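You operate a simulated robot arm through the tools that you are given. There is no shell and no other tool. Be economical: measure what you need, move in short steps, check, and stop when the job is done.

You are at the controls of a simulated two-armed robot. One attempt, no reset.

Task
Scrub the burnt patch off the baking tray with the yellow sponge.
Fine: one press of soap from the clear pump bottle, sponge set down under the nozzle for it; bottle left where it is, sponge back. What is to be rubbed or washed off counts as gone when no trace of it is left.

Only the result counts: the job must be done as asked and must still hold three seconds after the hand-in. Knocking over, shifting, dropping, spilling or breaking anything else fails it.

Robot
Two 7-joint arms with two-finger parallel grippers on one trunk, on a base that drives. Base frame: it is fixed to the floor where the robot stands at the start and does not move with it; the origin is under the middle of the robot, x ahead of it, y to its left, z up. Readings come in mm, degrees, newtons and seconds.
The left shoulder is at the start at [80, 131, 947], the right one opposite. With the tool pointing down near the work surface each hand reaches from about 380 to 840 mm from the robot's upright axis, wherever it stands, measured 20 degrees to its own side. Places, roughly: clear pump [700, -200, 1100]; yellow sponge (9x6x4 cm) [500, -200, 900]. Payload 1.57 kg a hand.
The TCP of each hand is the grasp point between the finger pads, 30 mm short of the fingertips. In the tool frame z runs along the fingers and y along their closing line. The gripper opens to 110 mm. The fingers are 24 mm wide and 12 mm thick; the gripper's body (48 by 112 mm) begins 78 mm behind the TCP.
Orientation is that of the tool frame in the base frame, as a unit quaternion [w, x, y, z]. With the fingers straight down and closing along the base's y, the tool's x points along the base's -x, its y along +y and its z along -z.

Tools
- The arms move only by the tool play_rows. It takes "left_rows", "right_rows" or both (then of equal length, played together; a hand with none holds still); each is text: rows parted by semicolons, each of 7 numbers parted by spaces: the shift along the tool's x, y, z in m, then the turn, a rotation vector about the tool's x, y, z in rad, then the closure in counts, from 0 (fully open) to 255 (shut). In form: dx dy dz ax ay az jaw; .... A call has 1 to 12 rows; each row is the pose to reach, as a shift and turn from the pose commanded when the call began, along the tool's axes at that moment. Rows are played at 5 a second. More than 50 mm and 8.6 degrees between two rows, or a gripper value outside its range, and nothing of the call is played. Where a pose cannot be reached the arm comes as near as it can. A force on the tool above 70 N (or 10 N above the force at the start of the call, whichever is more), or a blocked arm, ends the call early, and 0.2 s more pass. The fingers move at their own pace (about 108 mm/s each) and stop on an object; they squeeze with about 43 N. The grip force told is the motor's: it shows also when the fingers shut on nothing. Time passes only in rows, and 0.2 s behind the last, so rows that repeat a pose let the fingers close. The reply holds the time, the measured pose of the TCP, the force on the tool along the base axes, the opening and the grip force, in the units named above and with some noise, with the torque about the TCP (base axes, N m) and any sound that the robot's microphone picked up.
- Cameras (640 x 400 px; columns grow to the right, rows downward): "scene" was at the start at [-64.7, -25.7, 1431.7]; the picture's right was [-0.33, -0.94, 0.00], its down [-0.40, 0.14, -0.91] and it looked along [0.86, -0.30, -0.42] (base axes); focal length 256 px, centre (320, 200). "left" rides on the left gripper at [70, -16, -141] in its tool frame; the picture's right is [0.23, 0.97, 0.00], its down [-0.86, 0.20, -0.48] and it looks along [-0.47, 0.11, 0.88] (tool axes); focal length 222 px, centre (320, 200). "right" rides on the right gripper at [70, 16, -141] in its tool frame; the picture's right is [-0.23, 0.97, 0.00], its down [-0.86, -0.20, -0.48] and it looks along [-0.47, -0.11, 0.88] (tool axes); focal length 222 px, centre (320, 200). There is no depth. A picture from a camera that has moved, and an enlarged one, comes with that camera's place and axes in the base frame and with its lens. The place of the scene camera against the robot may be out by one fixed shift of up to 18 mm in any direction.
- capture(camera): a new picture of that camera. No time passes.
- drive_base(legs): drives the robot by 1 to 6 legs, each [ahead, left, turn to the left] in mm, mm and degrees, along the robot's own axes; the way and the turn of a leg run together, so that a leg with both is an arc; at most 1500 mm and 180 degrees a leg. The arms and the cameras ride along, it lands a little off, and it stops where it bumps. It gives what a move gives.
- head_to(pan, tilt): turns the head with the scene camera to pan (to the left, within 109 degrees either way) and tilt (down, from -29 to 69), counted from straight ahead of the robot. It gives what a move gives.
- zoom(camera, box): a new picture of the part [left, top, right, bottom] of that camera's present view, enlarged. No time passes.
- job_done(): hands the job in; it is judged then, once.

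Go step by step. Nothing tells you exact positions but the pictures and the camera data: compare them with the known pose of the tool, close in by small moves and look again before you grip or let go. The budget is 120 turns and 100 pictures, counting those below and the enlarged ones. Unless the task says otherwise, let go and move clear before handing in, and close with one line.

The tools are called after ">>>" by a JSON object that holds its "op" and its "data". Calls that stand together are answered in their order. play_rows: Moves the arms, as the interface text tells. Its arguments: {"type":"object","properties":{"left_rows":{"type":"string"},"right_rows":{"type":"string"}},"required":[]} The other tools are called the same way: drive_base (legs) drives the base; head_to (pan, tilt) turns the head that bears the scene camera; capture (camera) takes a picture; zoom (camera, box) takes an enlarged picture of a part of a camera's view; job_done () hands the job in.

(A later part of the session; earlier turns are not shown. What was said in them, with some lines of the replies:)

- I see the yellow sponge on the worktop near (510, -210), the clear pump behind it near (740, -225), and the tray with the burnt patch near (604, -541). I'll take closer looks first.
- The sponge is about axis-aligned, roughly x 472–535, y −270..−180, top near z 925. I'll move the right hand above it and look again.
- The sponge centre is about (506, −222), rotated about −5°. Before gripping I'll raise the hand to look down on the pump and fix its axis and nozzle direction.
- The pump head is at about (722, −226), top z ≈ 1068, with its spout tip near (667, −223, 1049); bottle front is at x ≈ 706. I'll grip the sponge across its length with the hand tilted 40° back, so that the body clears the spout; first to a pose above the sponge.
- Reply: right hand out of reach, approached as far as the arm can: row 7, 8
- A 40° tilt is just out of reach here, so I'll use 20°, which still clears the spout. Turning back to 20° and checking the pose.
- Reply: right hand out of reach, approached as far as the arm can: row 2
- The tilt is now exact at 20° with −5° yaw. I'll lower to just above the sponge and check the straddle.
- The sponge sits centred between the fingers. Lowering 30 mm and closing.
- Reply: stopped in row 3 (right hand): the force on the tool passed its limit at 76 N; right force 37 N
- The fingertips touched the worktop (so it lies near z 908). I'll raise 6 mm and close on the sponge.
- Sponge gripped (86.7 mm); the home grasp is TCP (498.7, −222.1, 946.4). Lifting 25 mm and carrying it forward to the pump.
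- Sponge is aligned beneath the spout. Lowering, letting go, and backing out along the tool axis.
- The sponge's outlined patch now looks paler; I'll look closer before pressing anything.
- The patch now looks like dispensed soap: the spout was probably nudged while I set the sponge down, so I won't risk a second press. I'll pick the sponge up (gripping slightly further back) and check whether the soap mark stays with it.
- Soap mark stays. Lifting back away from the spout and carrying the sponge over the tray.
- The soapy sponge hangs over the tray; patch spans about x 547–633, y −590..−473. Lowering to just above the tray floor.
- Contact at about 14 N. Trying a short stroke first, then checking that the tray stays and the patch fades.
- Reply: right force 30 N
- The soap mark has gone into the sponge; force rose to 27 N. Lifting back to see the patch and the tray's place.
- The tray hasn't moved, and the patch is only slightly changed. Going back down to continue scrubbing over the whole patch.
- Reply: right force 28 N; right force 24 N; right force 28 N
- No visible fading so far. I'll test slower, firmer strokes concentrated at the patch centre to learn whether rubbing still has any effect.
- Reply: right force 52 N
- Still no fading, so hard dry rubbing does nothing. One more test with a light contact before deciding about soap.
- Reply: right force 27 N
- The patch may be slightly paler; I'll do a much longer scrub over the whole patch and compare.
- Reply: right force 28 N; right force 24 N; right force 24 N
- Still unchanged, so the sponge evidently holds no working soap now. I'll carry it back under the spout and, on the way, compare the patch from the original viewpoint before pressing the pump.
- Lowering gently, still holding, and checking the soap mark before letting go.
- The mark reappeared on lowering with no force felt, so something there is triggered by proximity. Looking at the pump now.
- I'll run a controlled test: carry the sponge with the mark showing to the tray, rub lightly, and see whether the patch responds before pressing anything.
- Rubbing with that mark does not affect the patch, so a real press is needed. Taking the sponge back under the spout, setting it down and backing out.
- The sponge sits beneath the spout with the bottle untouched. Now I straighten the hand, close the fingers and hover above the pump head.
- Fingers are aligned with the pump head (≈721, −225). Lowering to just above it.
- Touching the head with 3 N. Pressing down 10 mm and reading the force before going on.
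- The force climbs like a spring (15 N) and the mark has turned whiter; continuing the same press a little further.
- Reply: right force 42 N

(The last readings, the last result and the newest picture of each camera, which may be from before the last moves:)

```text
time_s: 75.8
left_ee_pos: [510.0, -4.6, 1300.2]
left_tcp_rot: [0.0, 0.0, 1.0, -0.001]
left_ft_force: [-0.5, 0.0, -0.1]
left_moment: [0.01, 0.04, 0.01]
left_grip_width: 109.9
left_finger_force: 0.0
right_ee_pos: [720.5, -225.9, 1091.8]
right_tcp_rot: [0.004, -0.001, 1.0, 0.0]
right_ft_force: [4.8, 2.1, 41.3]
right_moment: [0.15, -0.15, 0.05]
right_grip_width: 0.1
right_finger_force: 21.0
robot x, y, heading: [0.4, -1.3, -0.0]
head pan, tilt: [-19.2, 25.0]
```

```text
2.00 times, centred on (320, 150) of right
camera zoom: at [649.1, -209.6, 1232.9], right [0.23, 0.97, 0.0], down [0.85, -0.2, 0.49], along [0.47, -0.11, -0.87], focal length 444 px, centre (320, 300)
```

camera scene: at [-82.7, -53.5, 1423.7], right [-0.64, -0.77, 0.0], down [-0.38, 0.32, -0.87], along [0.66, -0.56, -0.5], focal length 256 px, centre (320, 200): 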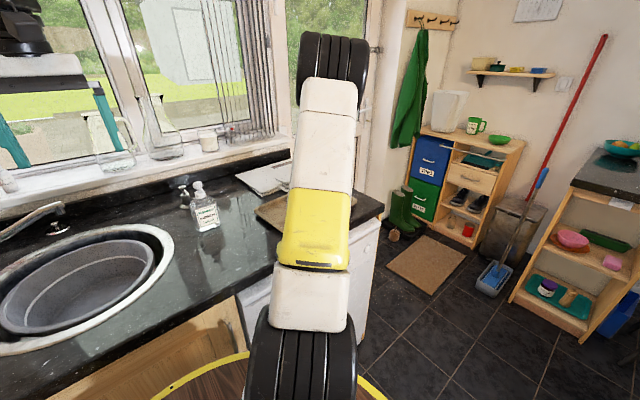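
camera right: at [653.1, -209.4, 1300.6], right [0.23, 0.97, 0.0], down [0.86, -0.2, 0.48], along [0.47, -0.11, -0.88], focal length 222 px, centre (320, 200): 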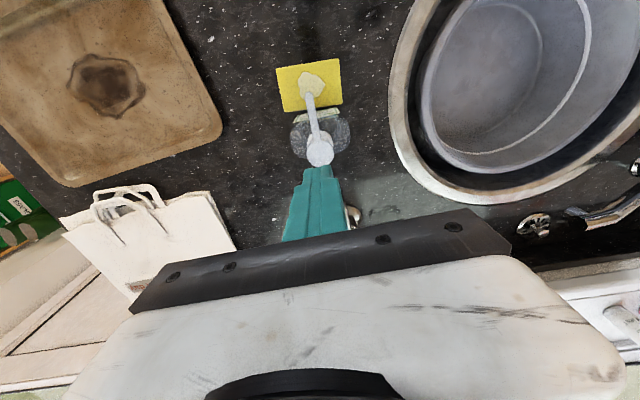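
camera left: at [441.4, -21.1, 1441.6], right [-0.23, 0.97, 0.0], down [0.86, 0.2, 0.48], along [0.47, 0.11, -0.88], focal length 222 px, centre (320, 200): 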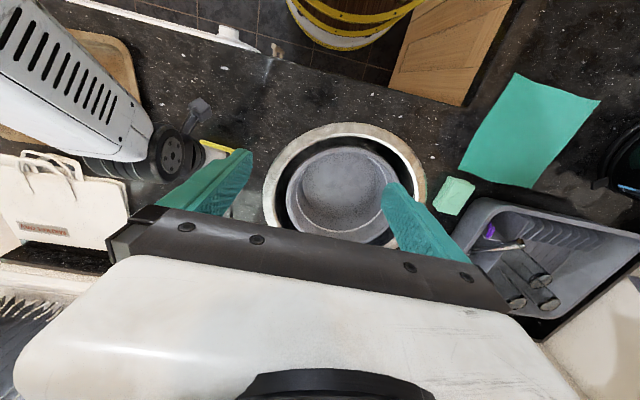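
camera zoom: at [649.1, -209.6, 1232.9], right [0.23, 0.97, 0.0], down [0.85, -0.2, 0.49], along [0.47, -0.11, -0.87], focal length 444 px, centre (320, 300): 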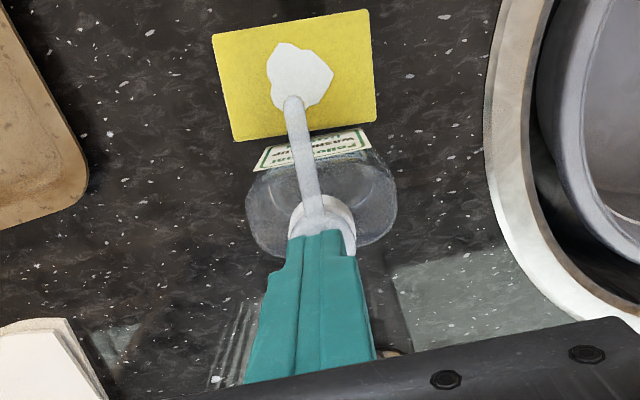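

Pump bottomed out – one full press done. Lifting straight off, then back to the tilted pose behind the sponge.

>>> {"op": "play_rows", "data": {"right_rows": "0 0 -0.012 0 0 0 255;0 0 -0.04 0 0 0 255;0 0 -0.085 0 0 0 255;0.0278 0.0018 -0.0896 0.0026 -0.0593 0.0144 255;0.0555 0.0036 -0.0938 0.0052 -0.1186 0.0288 255;0.0833 0.0054 -0.0980 0.0078 -0.1779 0.0432 255;0.1110 0.0072 -0.1021 0.0103 -0.2371 0.0575 0;0.1388 0.0090 -0.1063 0.0129 -0.2964 0.0719 0;0.1665 0.0108 -0.1105 0.0155 -0.3557 0.0863 0;0.1665 0.0108 -0.1105 0.0155 -0.3557 0.0863 0;0.1665 0.0108 -0.1105 0.0155 -0.3557 0.0863 0"}}

>>> {"op": "capture", "data": {"camera": "right"}}

>>> {"op": "zoom", "data": {"camera": "scene", "box": [270, 180, 350, 260]}}

```text
time_s: 78.2
left_ee_pos: [511.8, -5.7, 1300.0]
left_tcp_rot: [-0.001, 0.0, 1.0, 0.0]
left_ft_force: [0.4, 0.3, 0.5]
left_moment: [0.0, 0.02, -0.02]
left_grip_width: 110.2
left_finger_force: 0.2
right_ee_pos: [552.4, -217.4, 1197.0]
right_tcp_rot: [0.176, 0.044, 0.983, -0.008]
right_ft_force: [0.4, -0.3, 0.3]
right_moment: [0.04, -0.04, 0.01]
right_grip_width: 109.8
right_finger_force: 0.0
robot x, y, heading: [1.0, -2.6, -0.1]
head pan, tilt: [-19.2, 25.0]
```

```text
36 pictures are left
camera right: at [439.7, -190.4, 1306.4], right [0.3, 0.95, 0.08], down [0.61, -0.25, 0.75], along [0.73, -0.17, -0.66], focal length 222 px, centre (320, 200)
```

right: 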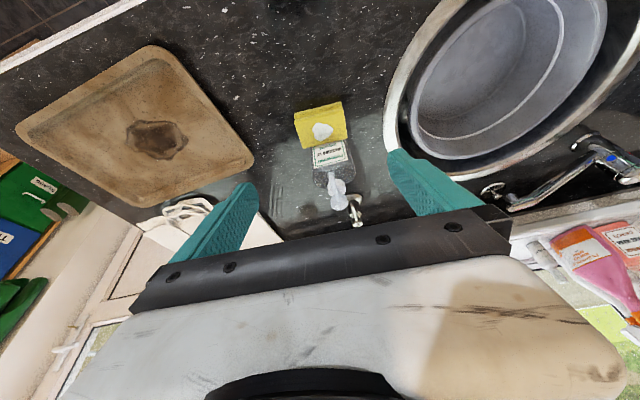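

```text
5.00 times, centred on (310, 220) of scene
camera zoom: at [-65.1, -25.6, 1431.7], right [-0.33, -0.94, 0.0], down [-0.4, 0.14, -0.91], along [0.86, -0.3, -0.42], focal length 1278 px, centre (370, 100)
```

zoom: 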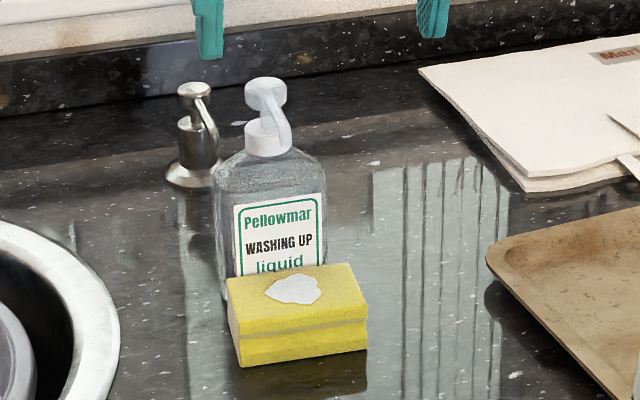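

The mark is now plainly white soap and the bottle stands where it was. Re-gripping the sponge at the release pose.

>>> {"op": "play_rows", "data": {"right_rows": "-0.0053 0.0023 0.045 0 0 0 0;-0.0053 0.0023 0.09 0 0 0 0;-0.0053 0.0023 0.135 0 0 0 0;-0.0053 0.0023 0.18 0 0 0 0;-0.0053 0.0023 0.22 0 0 0 0;-0.0053 0.0023 0.25 0 0 0 0;-0.0053 0.0023 0.2643 0 0 0 0;-0.0053 0.0023 0.2643 0 0 0 0;-0.0053 0.0023 0.2643 0 0 0 80;-0.0053 0.0023 0.2643 0 0 0 255;-0.0053 0.0023 0.2643 0 0 0 255;-0.0053 0.0023 0.2643 0 0 0 255"}}

>>> {"op": "capture", "data": {"camera": "right"}}

```text
time_s: 80.8
left_ee_pos: [512.2, -6.5, 1299.3]
left_tcp_rot: [0.0, 0.0, 1.0, 0.0]
left_ft_force: [-0.1, -0.7, 0.0]
left_moment: [-0.01, 0.03, -0.02]
left_grip_width: 110.2
left_finger_force: 0.0
right_ee_pos: [649.9, -222.7, 952.3]
right_tcp_rot: [0.177, 0.042, 0.983, -0.007]
right_ft_force: [0.1, 0.8, -0.5]
right_moment: [-0.01, 0.0, 0.0]
right_grip_width: 86.5
right_finger_force: 42.8
robot x, y, heading: [-3.2, -2.7, -0.1]
head pan, tilt: [-19.2, 25.0]
```

```text
34 pictures are left
camera right: at [536.9, -196.2, 1061.7], right [0.3, 0.95, 0.08], down [0.61, -0.25, 0.75], along [0.73, -0.17, -0.66], focal length 222 px, centre (320, 200)
```

right: 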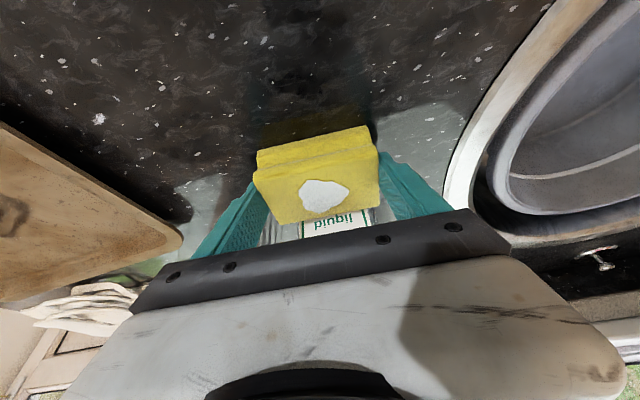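

>>> {"op": "play_rows", "data": {"right_rows": "-0.007 0 -0.0187 0 0 0 255;0.011 -0.002 -0.0415 0 0 0 255;0.0293 -0.0043 -0.0642 0 0 0 255;0.0269 -0.0489 -0.0653 0 0 0 255;0.0244 -0.0935 -0.0664 0 0 0 255;0.0220 -0.1381 -0.0675 0 0 0 255;0.0195 -0.1827 -0.0686 0 0 0 255;0.0171 -0.2272 -0.0696 0 0 0 255;0.0146 -0.2718 -0.0707 0 0 0 255;0.0122 -0.3164 -0.0718 0 0 0 255;0.0122 -0.3164 -0.0718 0 0 0 255"}}

>>> {"op": "play_rows", "data": {"right_rows": "0.0109 0 0.028 0 0 0 255;0.0195 0 0.0525 0 0 0 255;0.0204 0 0.0548 0 0 0 255;0.0204 0 0.0548 0 0 0 255"}}

```text
time_s: 83.2
left_ee_pos: [511.7, -5.4, 1299.4]
left_tcp_rot: [0.0, 0.0, 1.0, 0.0]
left_ft_force: [0.0, -0.2, 0.3]
left_moment: [0.02, 0.01, 0.04]
left_grip_width: 110.0
left_finger_force: 0.1
right_ee_pos: [585.2, -535.3, 1014.7]
right_tcp_rot: [0.177, 0.043, 0.983, -0.008]
right_ft_force: [0.3, 0.0, 0.3]
right_moment: [-0.02, 0.02, 0.01]
right_grip_width: 86.7
right_finger_force: 43.1
robot x, y, heading: [-0.6, 1.6, 0.4]
head pan, tilt: [-19.2, 25.0]
```

```text
time_s: 84.2
left_ee_pos: [510.6, -5.4, 1298.9]
left_tcp_rot: [0.001, 0.0, 1.0, -0.001]
left_ft_force: [0.0, 0.0, 0.9]
left_moment: [0.0, 0.02, 0.04]
left_grip_width: 110.0
left_finger_force: 0.1
right_ee_pos: [586.0, -535.1, 956.3]
right_tcp_rot: [0.178, 0.043, 0.983, -0.007]
right_ft_force: [-0.3, 0.9, 5.6]
right_moment: [0.12, -0.04, 0.06]
right_grip_width: 86.4
right_finger_force: 43.4
robot x, y, heading: [-1.5, -1.0, -0.2]
head pan, tilt: [-19.2, 25.0]
```

Light contact. Adding 0.7 mm and scrubbing across the whole patch.

>>> {"op": "play_rows", "data": {"right_rows": "0.0014 0.0149 0.0002 0 0 0 255;0.0027 0.0299 -0.0002 0 0 0 255;0.0002 0 0.0007 0 0 0 255;-0.0023 -0.0299 0.0016 0 0 0 255;0.0211 -0.0321 -0.0071 0 0 0 255;0.0236 -0.0022 -0.0080 0 0 0 255;0.0260 0.0277 -0.0089 0 0 0 255;0.0027 0.0299 -0.0002 0 0 0 255;-0.0207 0.0321 0.0085 0 0 0 255;-0.0232 0.0022 0.0094 0 0 0 255;-0.0256 -0.0277 0.0103 0 0 0 255;0.0002 0 0.0007 0 0 0 255"}}

>>> {"op": "capture", "data": {"camera": "right"}}

```text
time_s: 86.8
left_ee_pos: [512.3, -5.1, 1298.0]
left_tcp_rot: [0.0, 0.001, 1.0, 0.0]
left_ft_force: [1.1, -0.4, -0.3]
left_moment: [0.0, 0.0, 0.01]
left_grip_width: 110.1
left_finger_force: 0.0
right_ee_pos: [585.7, -534.8, 955.9]
right_tcp_rot: [0.177, 0.043, 0.983, -0.009]
right_ft_force: [-0.6, -1.7, 9.9]
right_moment: [0.0, -0.15, 0.03]
right_grip_width: 86.7
right_finger_force: 43.2
robot x, y, heading: [-5.3, -3.8, 0.3]
head pan, tilt: [-19.2, 25.0]
```

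```text
33 pictures are left
camera right: at [473.0, -508.2, 1065.4], right [0.3, 0.95, 0.08], down [0.61, -0.25, 0.75], along [0.73, -0.17, -0.66], focal length 222 px, centre (320, 200)
```

right: 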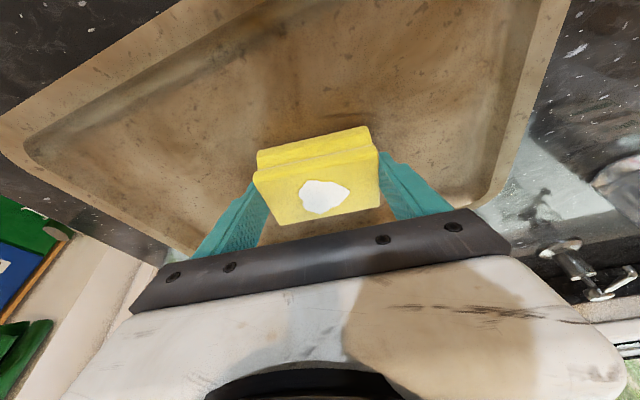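

It works now – the patch edge has faded and the soap stays. Two more passes, then a look.

>>> {"op": "play_rows", "data": {"right_rows": "0.0012 0.0149 -0.0005 0 0 0 255;0.0025 0.0299 -0.0009 0 0 0 255;0 0 0 0 0 0 255;-0.0025 -0.0299 0.0009 0 0 0 255;0.0209 -0.0321 -0.0078 0 0 0 255;0.0234 -0.0022 -0.0087 0 0 0 255;0.0258 0.0277 -0.0096 0 0 0 255;0.0025 0.0299 -0.0009 0 0 0 255;-0.0209 0.0321 0.0078 0 0 0 255;-0.0234 0.0022 0.0087 0 0 0 255;-0.0258 -0.0277 0.0096 0 0 0 255;0 0 0 0 0 0 255"}}

>>> {"op": "play_rows", "data": {"right_rows": "0.0012 0.0149 -0.0005 0 0 0 255;0.0025 0.0299 -0.0009 0 0 0 255;0 0 0 0 0 0 255;-0.0025 -0.0299 0.0009 0 0 0 255;0.0209 -0.0321 -0.0078 0 0 0 255;0.0234 -0.0022 -0.0087 0 0 0 255;0.0258 0.0277 -0.0096 0 0 0 255;0.0025 0.0299 -0.0009 0 0 0 255;-0.0209 0.0321 0.0078 0 0 0 255;-0.0234 0.0022 0.0087 0 0 0 255;-0.0258 -0.0277 0.0096 0 0 0 255;0 0 0 0 0 0 255"}}

>>> {"op": "play_rows", "data": {"right_rows": "-0.007 0 -0.0487 0 0 0 255;-0.007 0 -0.095 0 0 0 255;-0.020 0 -0.14 0 0 0 255;-0.035 0 -0.18 0 0 0 255;-0.035 0 -0.18 0 0 0 255"}}

>>> {"op": "zoom", "data": {"camera": "right", "box": [220, 0, 420, 130]}}

```text
time_s: 89.4
left_ee_pos: [511.5, -5.7, 1300.0]
left_tcp_rot: [0.0, 0.0, 1.0, 0.0]
left_ft_force: [-0.1, -1.0, -0.5]
left_moment: [-0.01, 0.02, -0.03]
left_grip_width: 110.1
left_finger_force: 0.0
right_ee_pos: [585.7, -535.1, 957.0]
right_tcp_rot: [0.177, 0.043, 0.983, -0.008]
right_ft_force: [-0.4, -0.7, 11.2]
right_moment: [-0.08, -0.14, 0.03]
right_grip_width: 86.7
right_finger_force: 42.9
robot x, y, heading: [0.4, -1.4, -0.1]
head pan, tilt: [-19.2, 25.0]
```

```text
time_s: 92.0
left_ee_pos: [512.8, -5.8, 1299.1]
left_tcp_rot: [0.0, 0.0, 1.0, 0.0]
left_ft_force: [0.0, -0.2, -0.2]
left_moment: [0.0, 0.01, -0.01]
left_grip_width: 110.0
left_finger_force: 0.1
right_ee_pos: [586.4, -534.4, 956.4]
right_tcp_rot: [0.178, 0.042, 0.983, -0.007]
right_ft_force: [-1.6, -1.4, 9.6]
right_moment: [-0.04, -0.16, 0.08]
right_grip_width: 86.4
right_finger_force: 43.0
robot x, y, heading: [0.5, -0.7, -0.0]
head pan, tilt: [-19.2, 25.0]
```

```text
time_s: 93.2
left_ee_pos: [511.1, -6.2, 1299.6]
left_tcp_rot: [0.0, 0.0, 1.0, 0.0]
left_ft_force: [0.8, 0.7, -0.6]
left_moment: [0.0, -0.03, -0.01]
left_grip_width: 110.1
left_finger_force: 0.1
right_ee_pos: [555.4, -531.7, 1137.1]
right_tcp_rot: [0.177, 0.043, 0.983, -0.008]
right_ft_force: [-0.3, -0.4, -0.3]
right_moment: [0.01, 0.04, 0.01]
right_grip_width: 86.6
right_finger_force: 42.7
robot x, y, heading: [1.0, 4.1, 0.1]
head pan, tilt: [-19.2, 25.0]
```

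```text
3.08 times, centred on (320, 65) of right
camera zoom: at [443.5, -506.1, 1245.5], right [0.3, 0.95, 0.08], down [0.61, -0.25, 0.75], along [0.73, -0.17, -0.66], focal length 684 px, centre (320, 615)
```

zoom: 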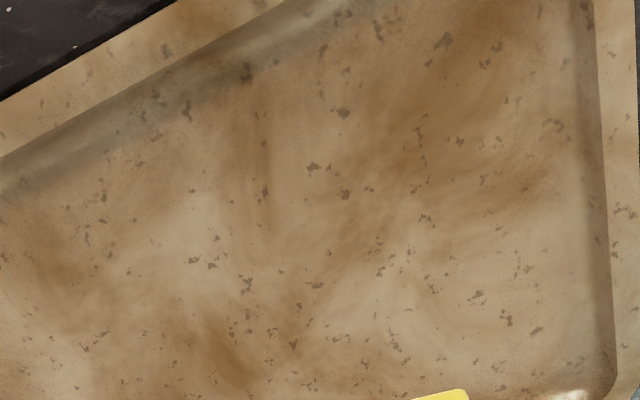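

The patch is gone without trace. Taking the sponge back to its original spot (home grasp corrected to TCP ≈ (493, −222)).

>>> {"op": "play_rows", "data": {"right_rows": "0.0169 0.0379 0.0133 0 0 0 255;0.0337 0.0758 0.0267 0 0 0 255;0.0506 0.1137 0.0400 0 0 0 255;0.0675 0.1516 0.0534 0 0 0 255;0.0843 0.1894 0.0667 0 0 0 255;0.1012 0.2273 0.0800 0 0 0 255;0.1180 0.2652 0.0934 0 0 0 255;0.1349 0.3031 0.1067 0 0 0 255;0.1349 0.3031 0.1067 0 0 0 255"}}

>>> {"op": "capture", "data": {"camera": "right"}}

>>> {"op": "zoom", "data": {"camera": "scene", "box": [260, 200, 380, 300]}}

```text
time_s: 95.2
left_ee_pos: [511.1, -6.2, 1298.0]
left_tcp_rot: [0.0, 0.0, 1.0, 0.0]
left_ft_force: [0.1, 0.1, 0.8]
left_moment: [-0.01, -0.03, 0.02]
left_grip_width: 109.8
left_finger_force: 0.0
right_ee_pos: [495.0, -219.1, 988.6]
right_tcp_rot: [0.176, 0.043, 0.983, -0.008]
right_ft_force: [-0.5, 0.1, -0.2]
right_moment: [0.0, 0.0, 0.01]
right_grip_width: 86.8
right_finger_force: 43.0
robot x, y, heading: [3.5, -1.7, -0.0]
head pan, tilt: [-19.2, 25.0]
```

```text
31 pictures are left
camera right: at [381.9, -194.3, 1097.5], right [0.3, 0.95, 0.08], down [0.61, -0.25, 0.75], along [0.73, -0.17, -0.66], focal length 222 px, centre (320, 200)
```

right: 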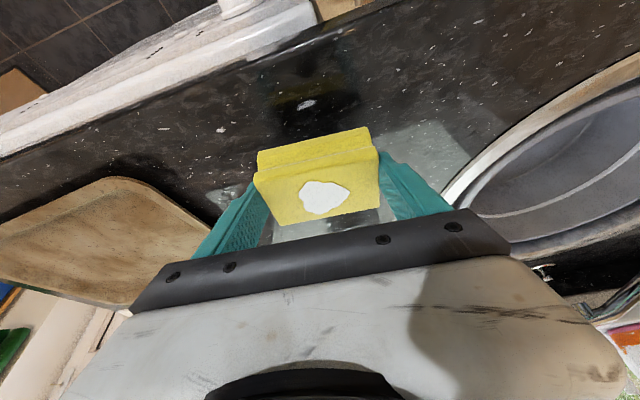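

```text
4.00 times, centred on (320, 250) of scene
camera zoom: at [-65.0, -25.6, 1431.7], right [-0.33, -0.94, 0.0], down [-0.4, 0.14, -0.91], along [0.86, -0.3, -0.42], focal length 1023 px, centre (320, 0)
```

zoom: 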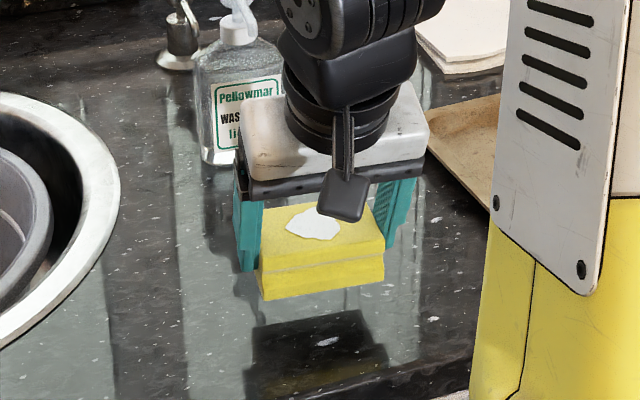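

>>> {"op": "play_rows", "data": {"right_rows": "0.005 -0.0021 0.012 0 0 0 255;0.0095 -0.0021 0.023 0 0 0 255;0.0137 -0.0021 0.0330 0 0 0 255;0.0137 -0.0021 0.0330 0 0 0 255"}}

>>> {"op": "zoom", "data": {"camera": "scene", "box": [260, 200, 380, 300]}}

```text
time_s: 96.2
left_ee_pos: [511.9, -5.8, 1299.6]
left_tcp_rot: [0.0, 0.0, 1.0, 0.0]
left_ft_force: [-0.2, -0.7, -0.7]
left_moment: [0.0, 0.01, 0.0]
left_grip_width: 110.0
left_finger_force: 0.1
right_ee_pos: [492.8, -224.1, 953.3]
right_tcp_rot: [0.177, 0.043, 0.983, -0.008]
right_ft_force: [-0.1, -0.3, 0.5]
right_moment: [0.02, 0.01, 0.0]
right_grip_width: 86.4
right_finger_force: 42.9
robot x, y, heading: [-5.3, -1.7, -0.1]
head pan, tilt: [-19.2, 25.0]
```

```text
4.00 times, centred on (320, 250) of scene
camera zoom: at [-65.0, -25.6, 1431.7], right [-0.33, -0.94, 0.0], down [-0.4, 0.14, -0.91], along [0.86, -0.3, -0.42], focal length 1023 px, centre (320, 0)
```

zoom: 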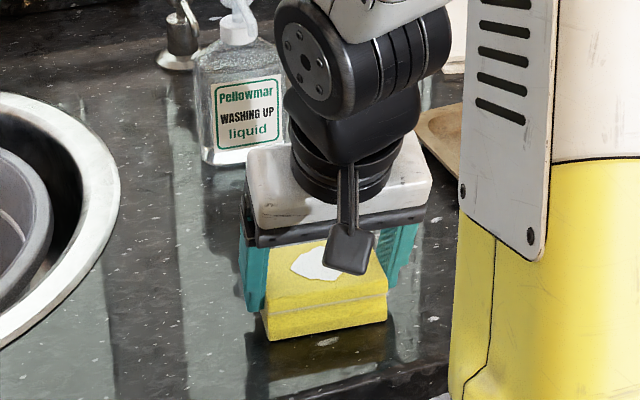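

It matches the starting place to within a couple of mm. Lowering the last millimetre, letting go and backing away.

>>> {"op": "play_rows", "data": {"right_rows": "0.0009 0 0.0010 0 0 0 255;0.0009 0 0.0010 0 0 0 200;0.0009 0 0.0010 0 0 0 0;0.0009 0 0.0010 0 0 0 0;0.0009 0 0.0010 0 0 0 0;0 0 -0.03 0 0 0 0;-0.01 0 -0.07 0 0 0 0;-0.02 0 -0.11 0 0 0 0;-0.03 0 -0.15 0 0 0 0;-0.04 0 -0.19 0 0 0 0;-0.05 0 -0.23 0 0 0 0;-0.05 0 -0.23 0 0 0 0"}}

>>> {"op": "capture", "data": {"camera": "right"}}

>>> {"op": "capture", "data": {"camera": "scene"}}

>>> {"op": "zoom", "data": {"camera": "scene", "box": [240, 170, 400, 300]}}

```text
time_s: 98.8
left_ee_pos: [510.9, -5.9, 1299.7]
left_tcp_rot: [-0.001, 0.0, 1.0, 0.0]
left_ft_force: [0.2, 0.0, -0.7]
left_moment: [0.0, 0.02, 0.0]
left_grip_width: 110.1
left_finger_force: 0.1
right_ee_pos: [459.9, -219.9, 1187.0]
right_tcp_rot: [0.177, 0.043, 0.983, -0.009]
right_ft_force: [-0.5, -0.1, -0.5]
right_moment: [-0.02, 0.0, -0.01]
right_grip_width: 109.9
right_finger_force: 0.1
robot x, y, heading: [-0.2, -2.3, -0.0]
head pan, tilt: [-19.2, 25.0]
```

```text
28 pictures are left
camera right: at [346.8, -194.4, 1296.4], right [0.3, 0.95, 0.08], down [0.62, -0.25, 0.75], along [0.73, -0.17, -0.66], focal length 222 px, centre (320, 200)
```

right: 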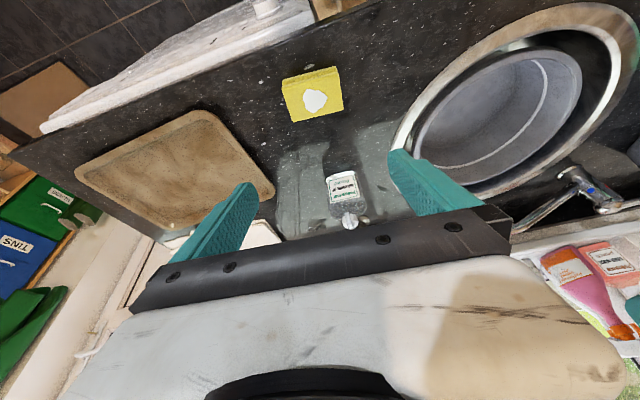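

```text
27 pictures are left
camera scene: at [-65.1, -25.6, 1431.7], right [-0.33, -0.94, 0.0], down [-0.4, 0.14, -0.91], along [0.86, -0.3, -0.42], focal length 256 px, centre (320, 200)
```

scene: 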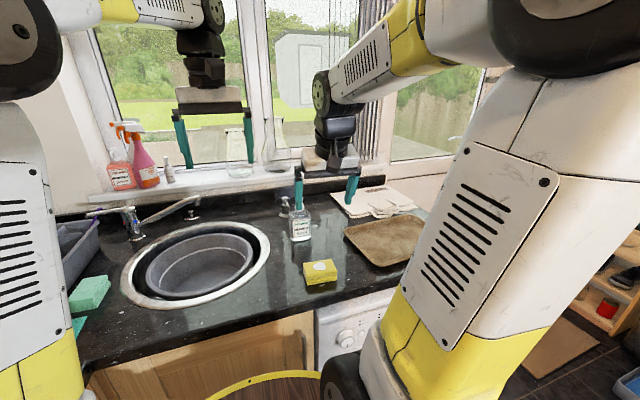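

```text
3.08 times, centred on (320, 235) of scene
camera zoom: at [-65.1, -25.6, 1431.7], right [-0.33, -0.94, 0.0], down [-0.4, 0.14, -0.91], along [0.86, -0.3, -0.42], focal length 787 px, centre (320, 92)
```

zoom: 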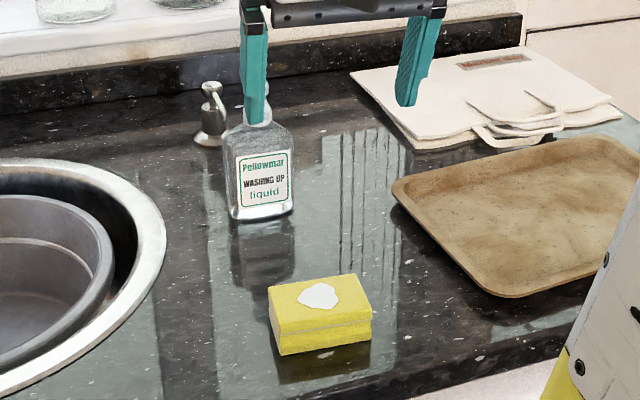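

The tray is clean and hasn't moved. The bottle is where it was, and the sponge is back within about 3 mm of its starting spot, with the hand clear.

>>> {"op": "job_done", "data": {}}

```text
The job is handed in.
```

The burnt patch is off the tray with no trace left, using one full press of soap; the sponge is back within about 3 mm of where it lay, and the bottle and tray show no movement.
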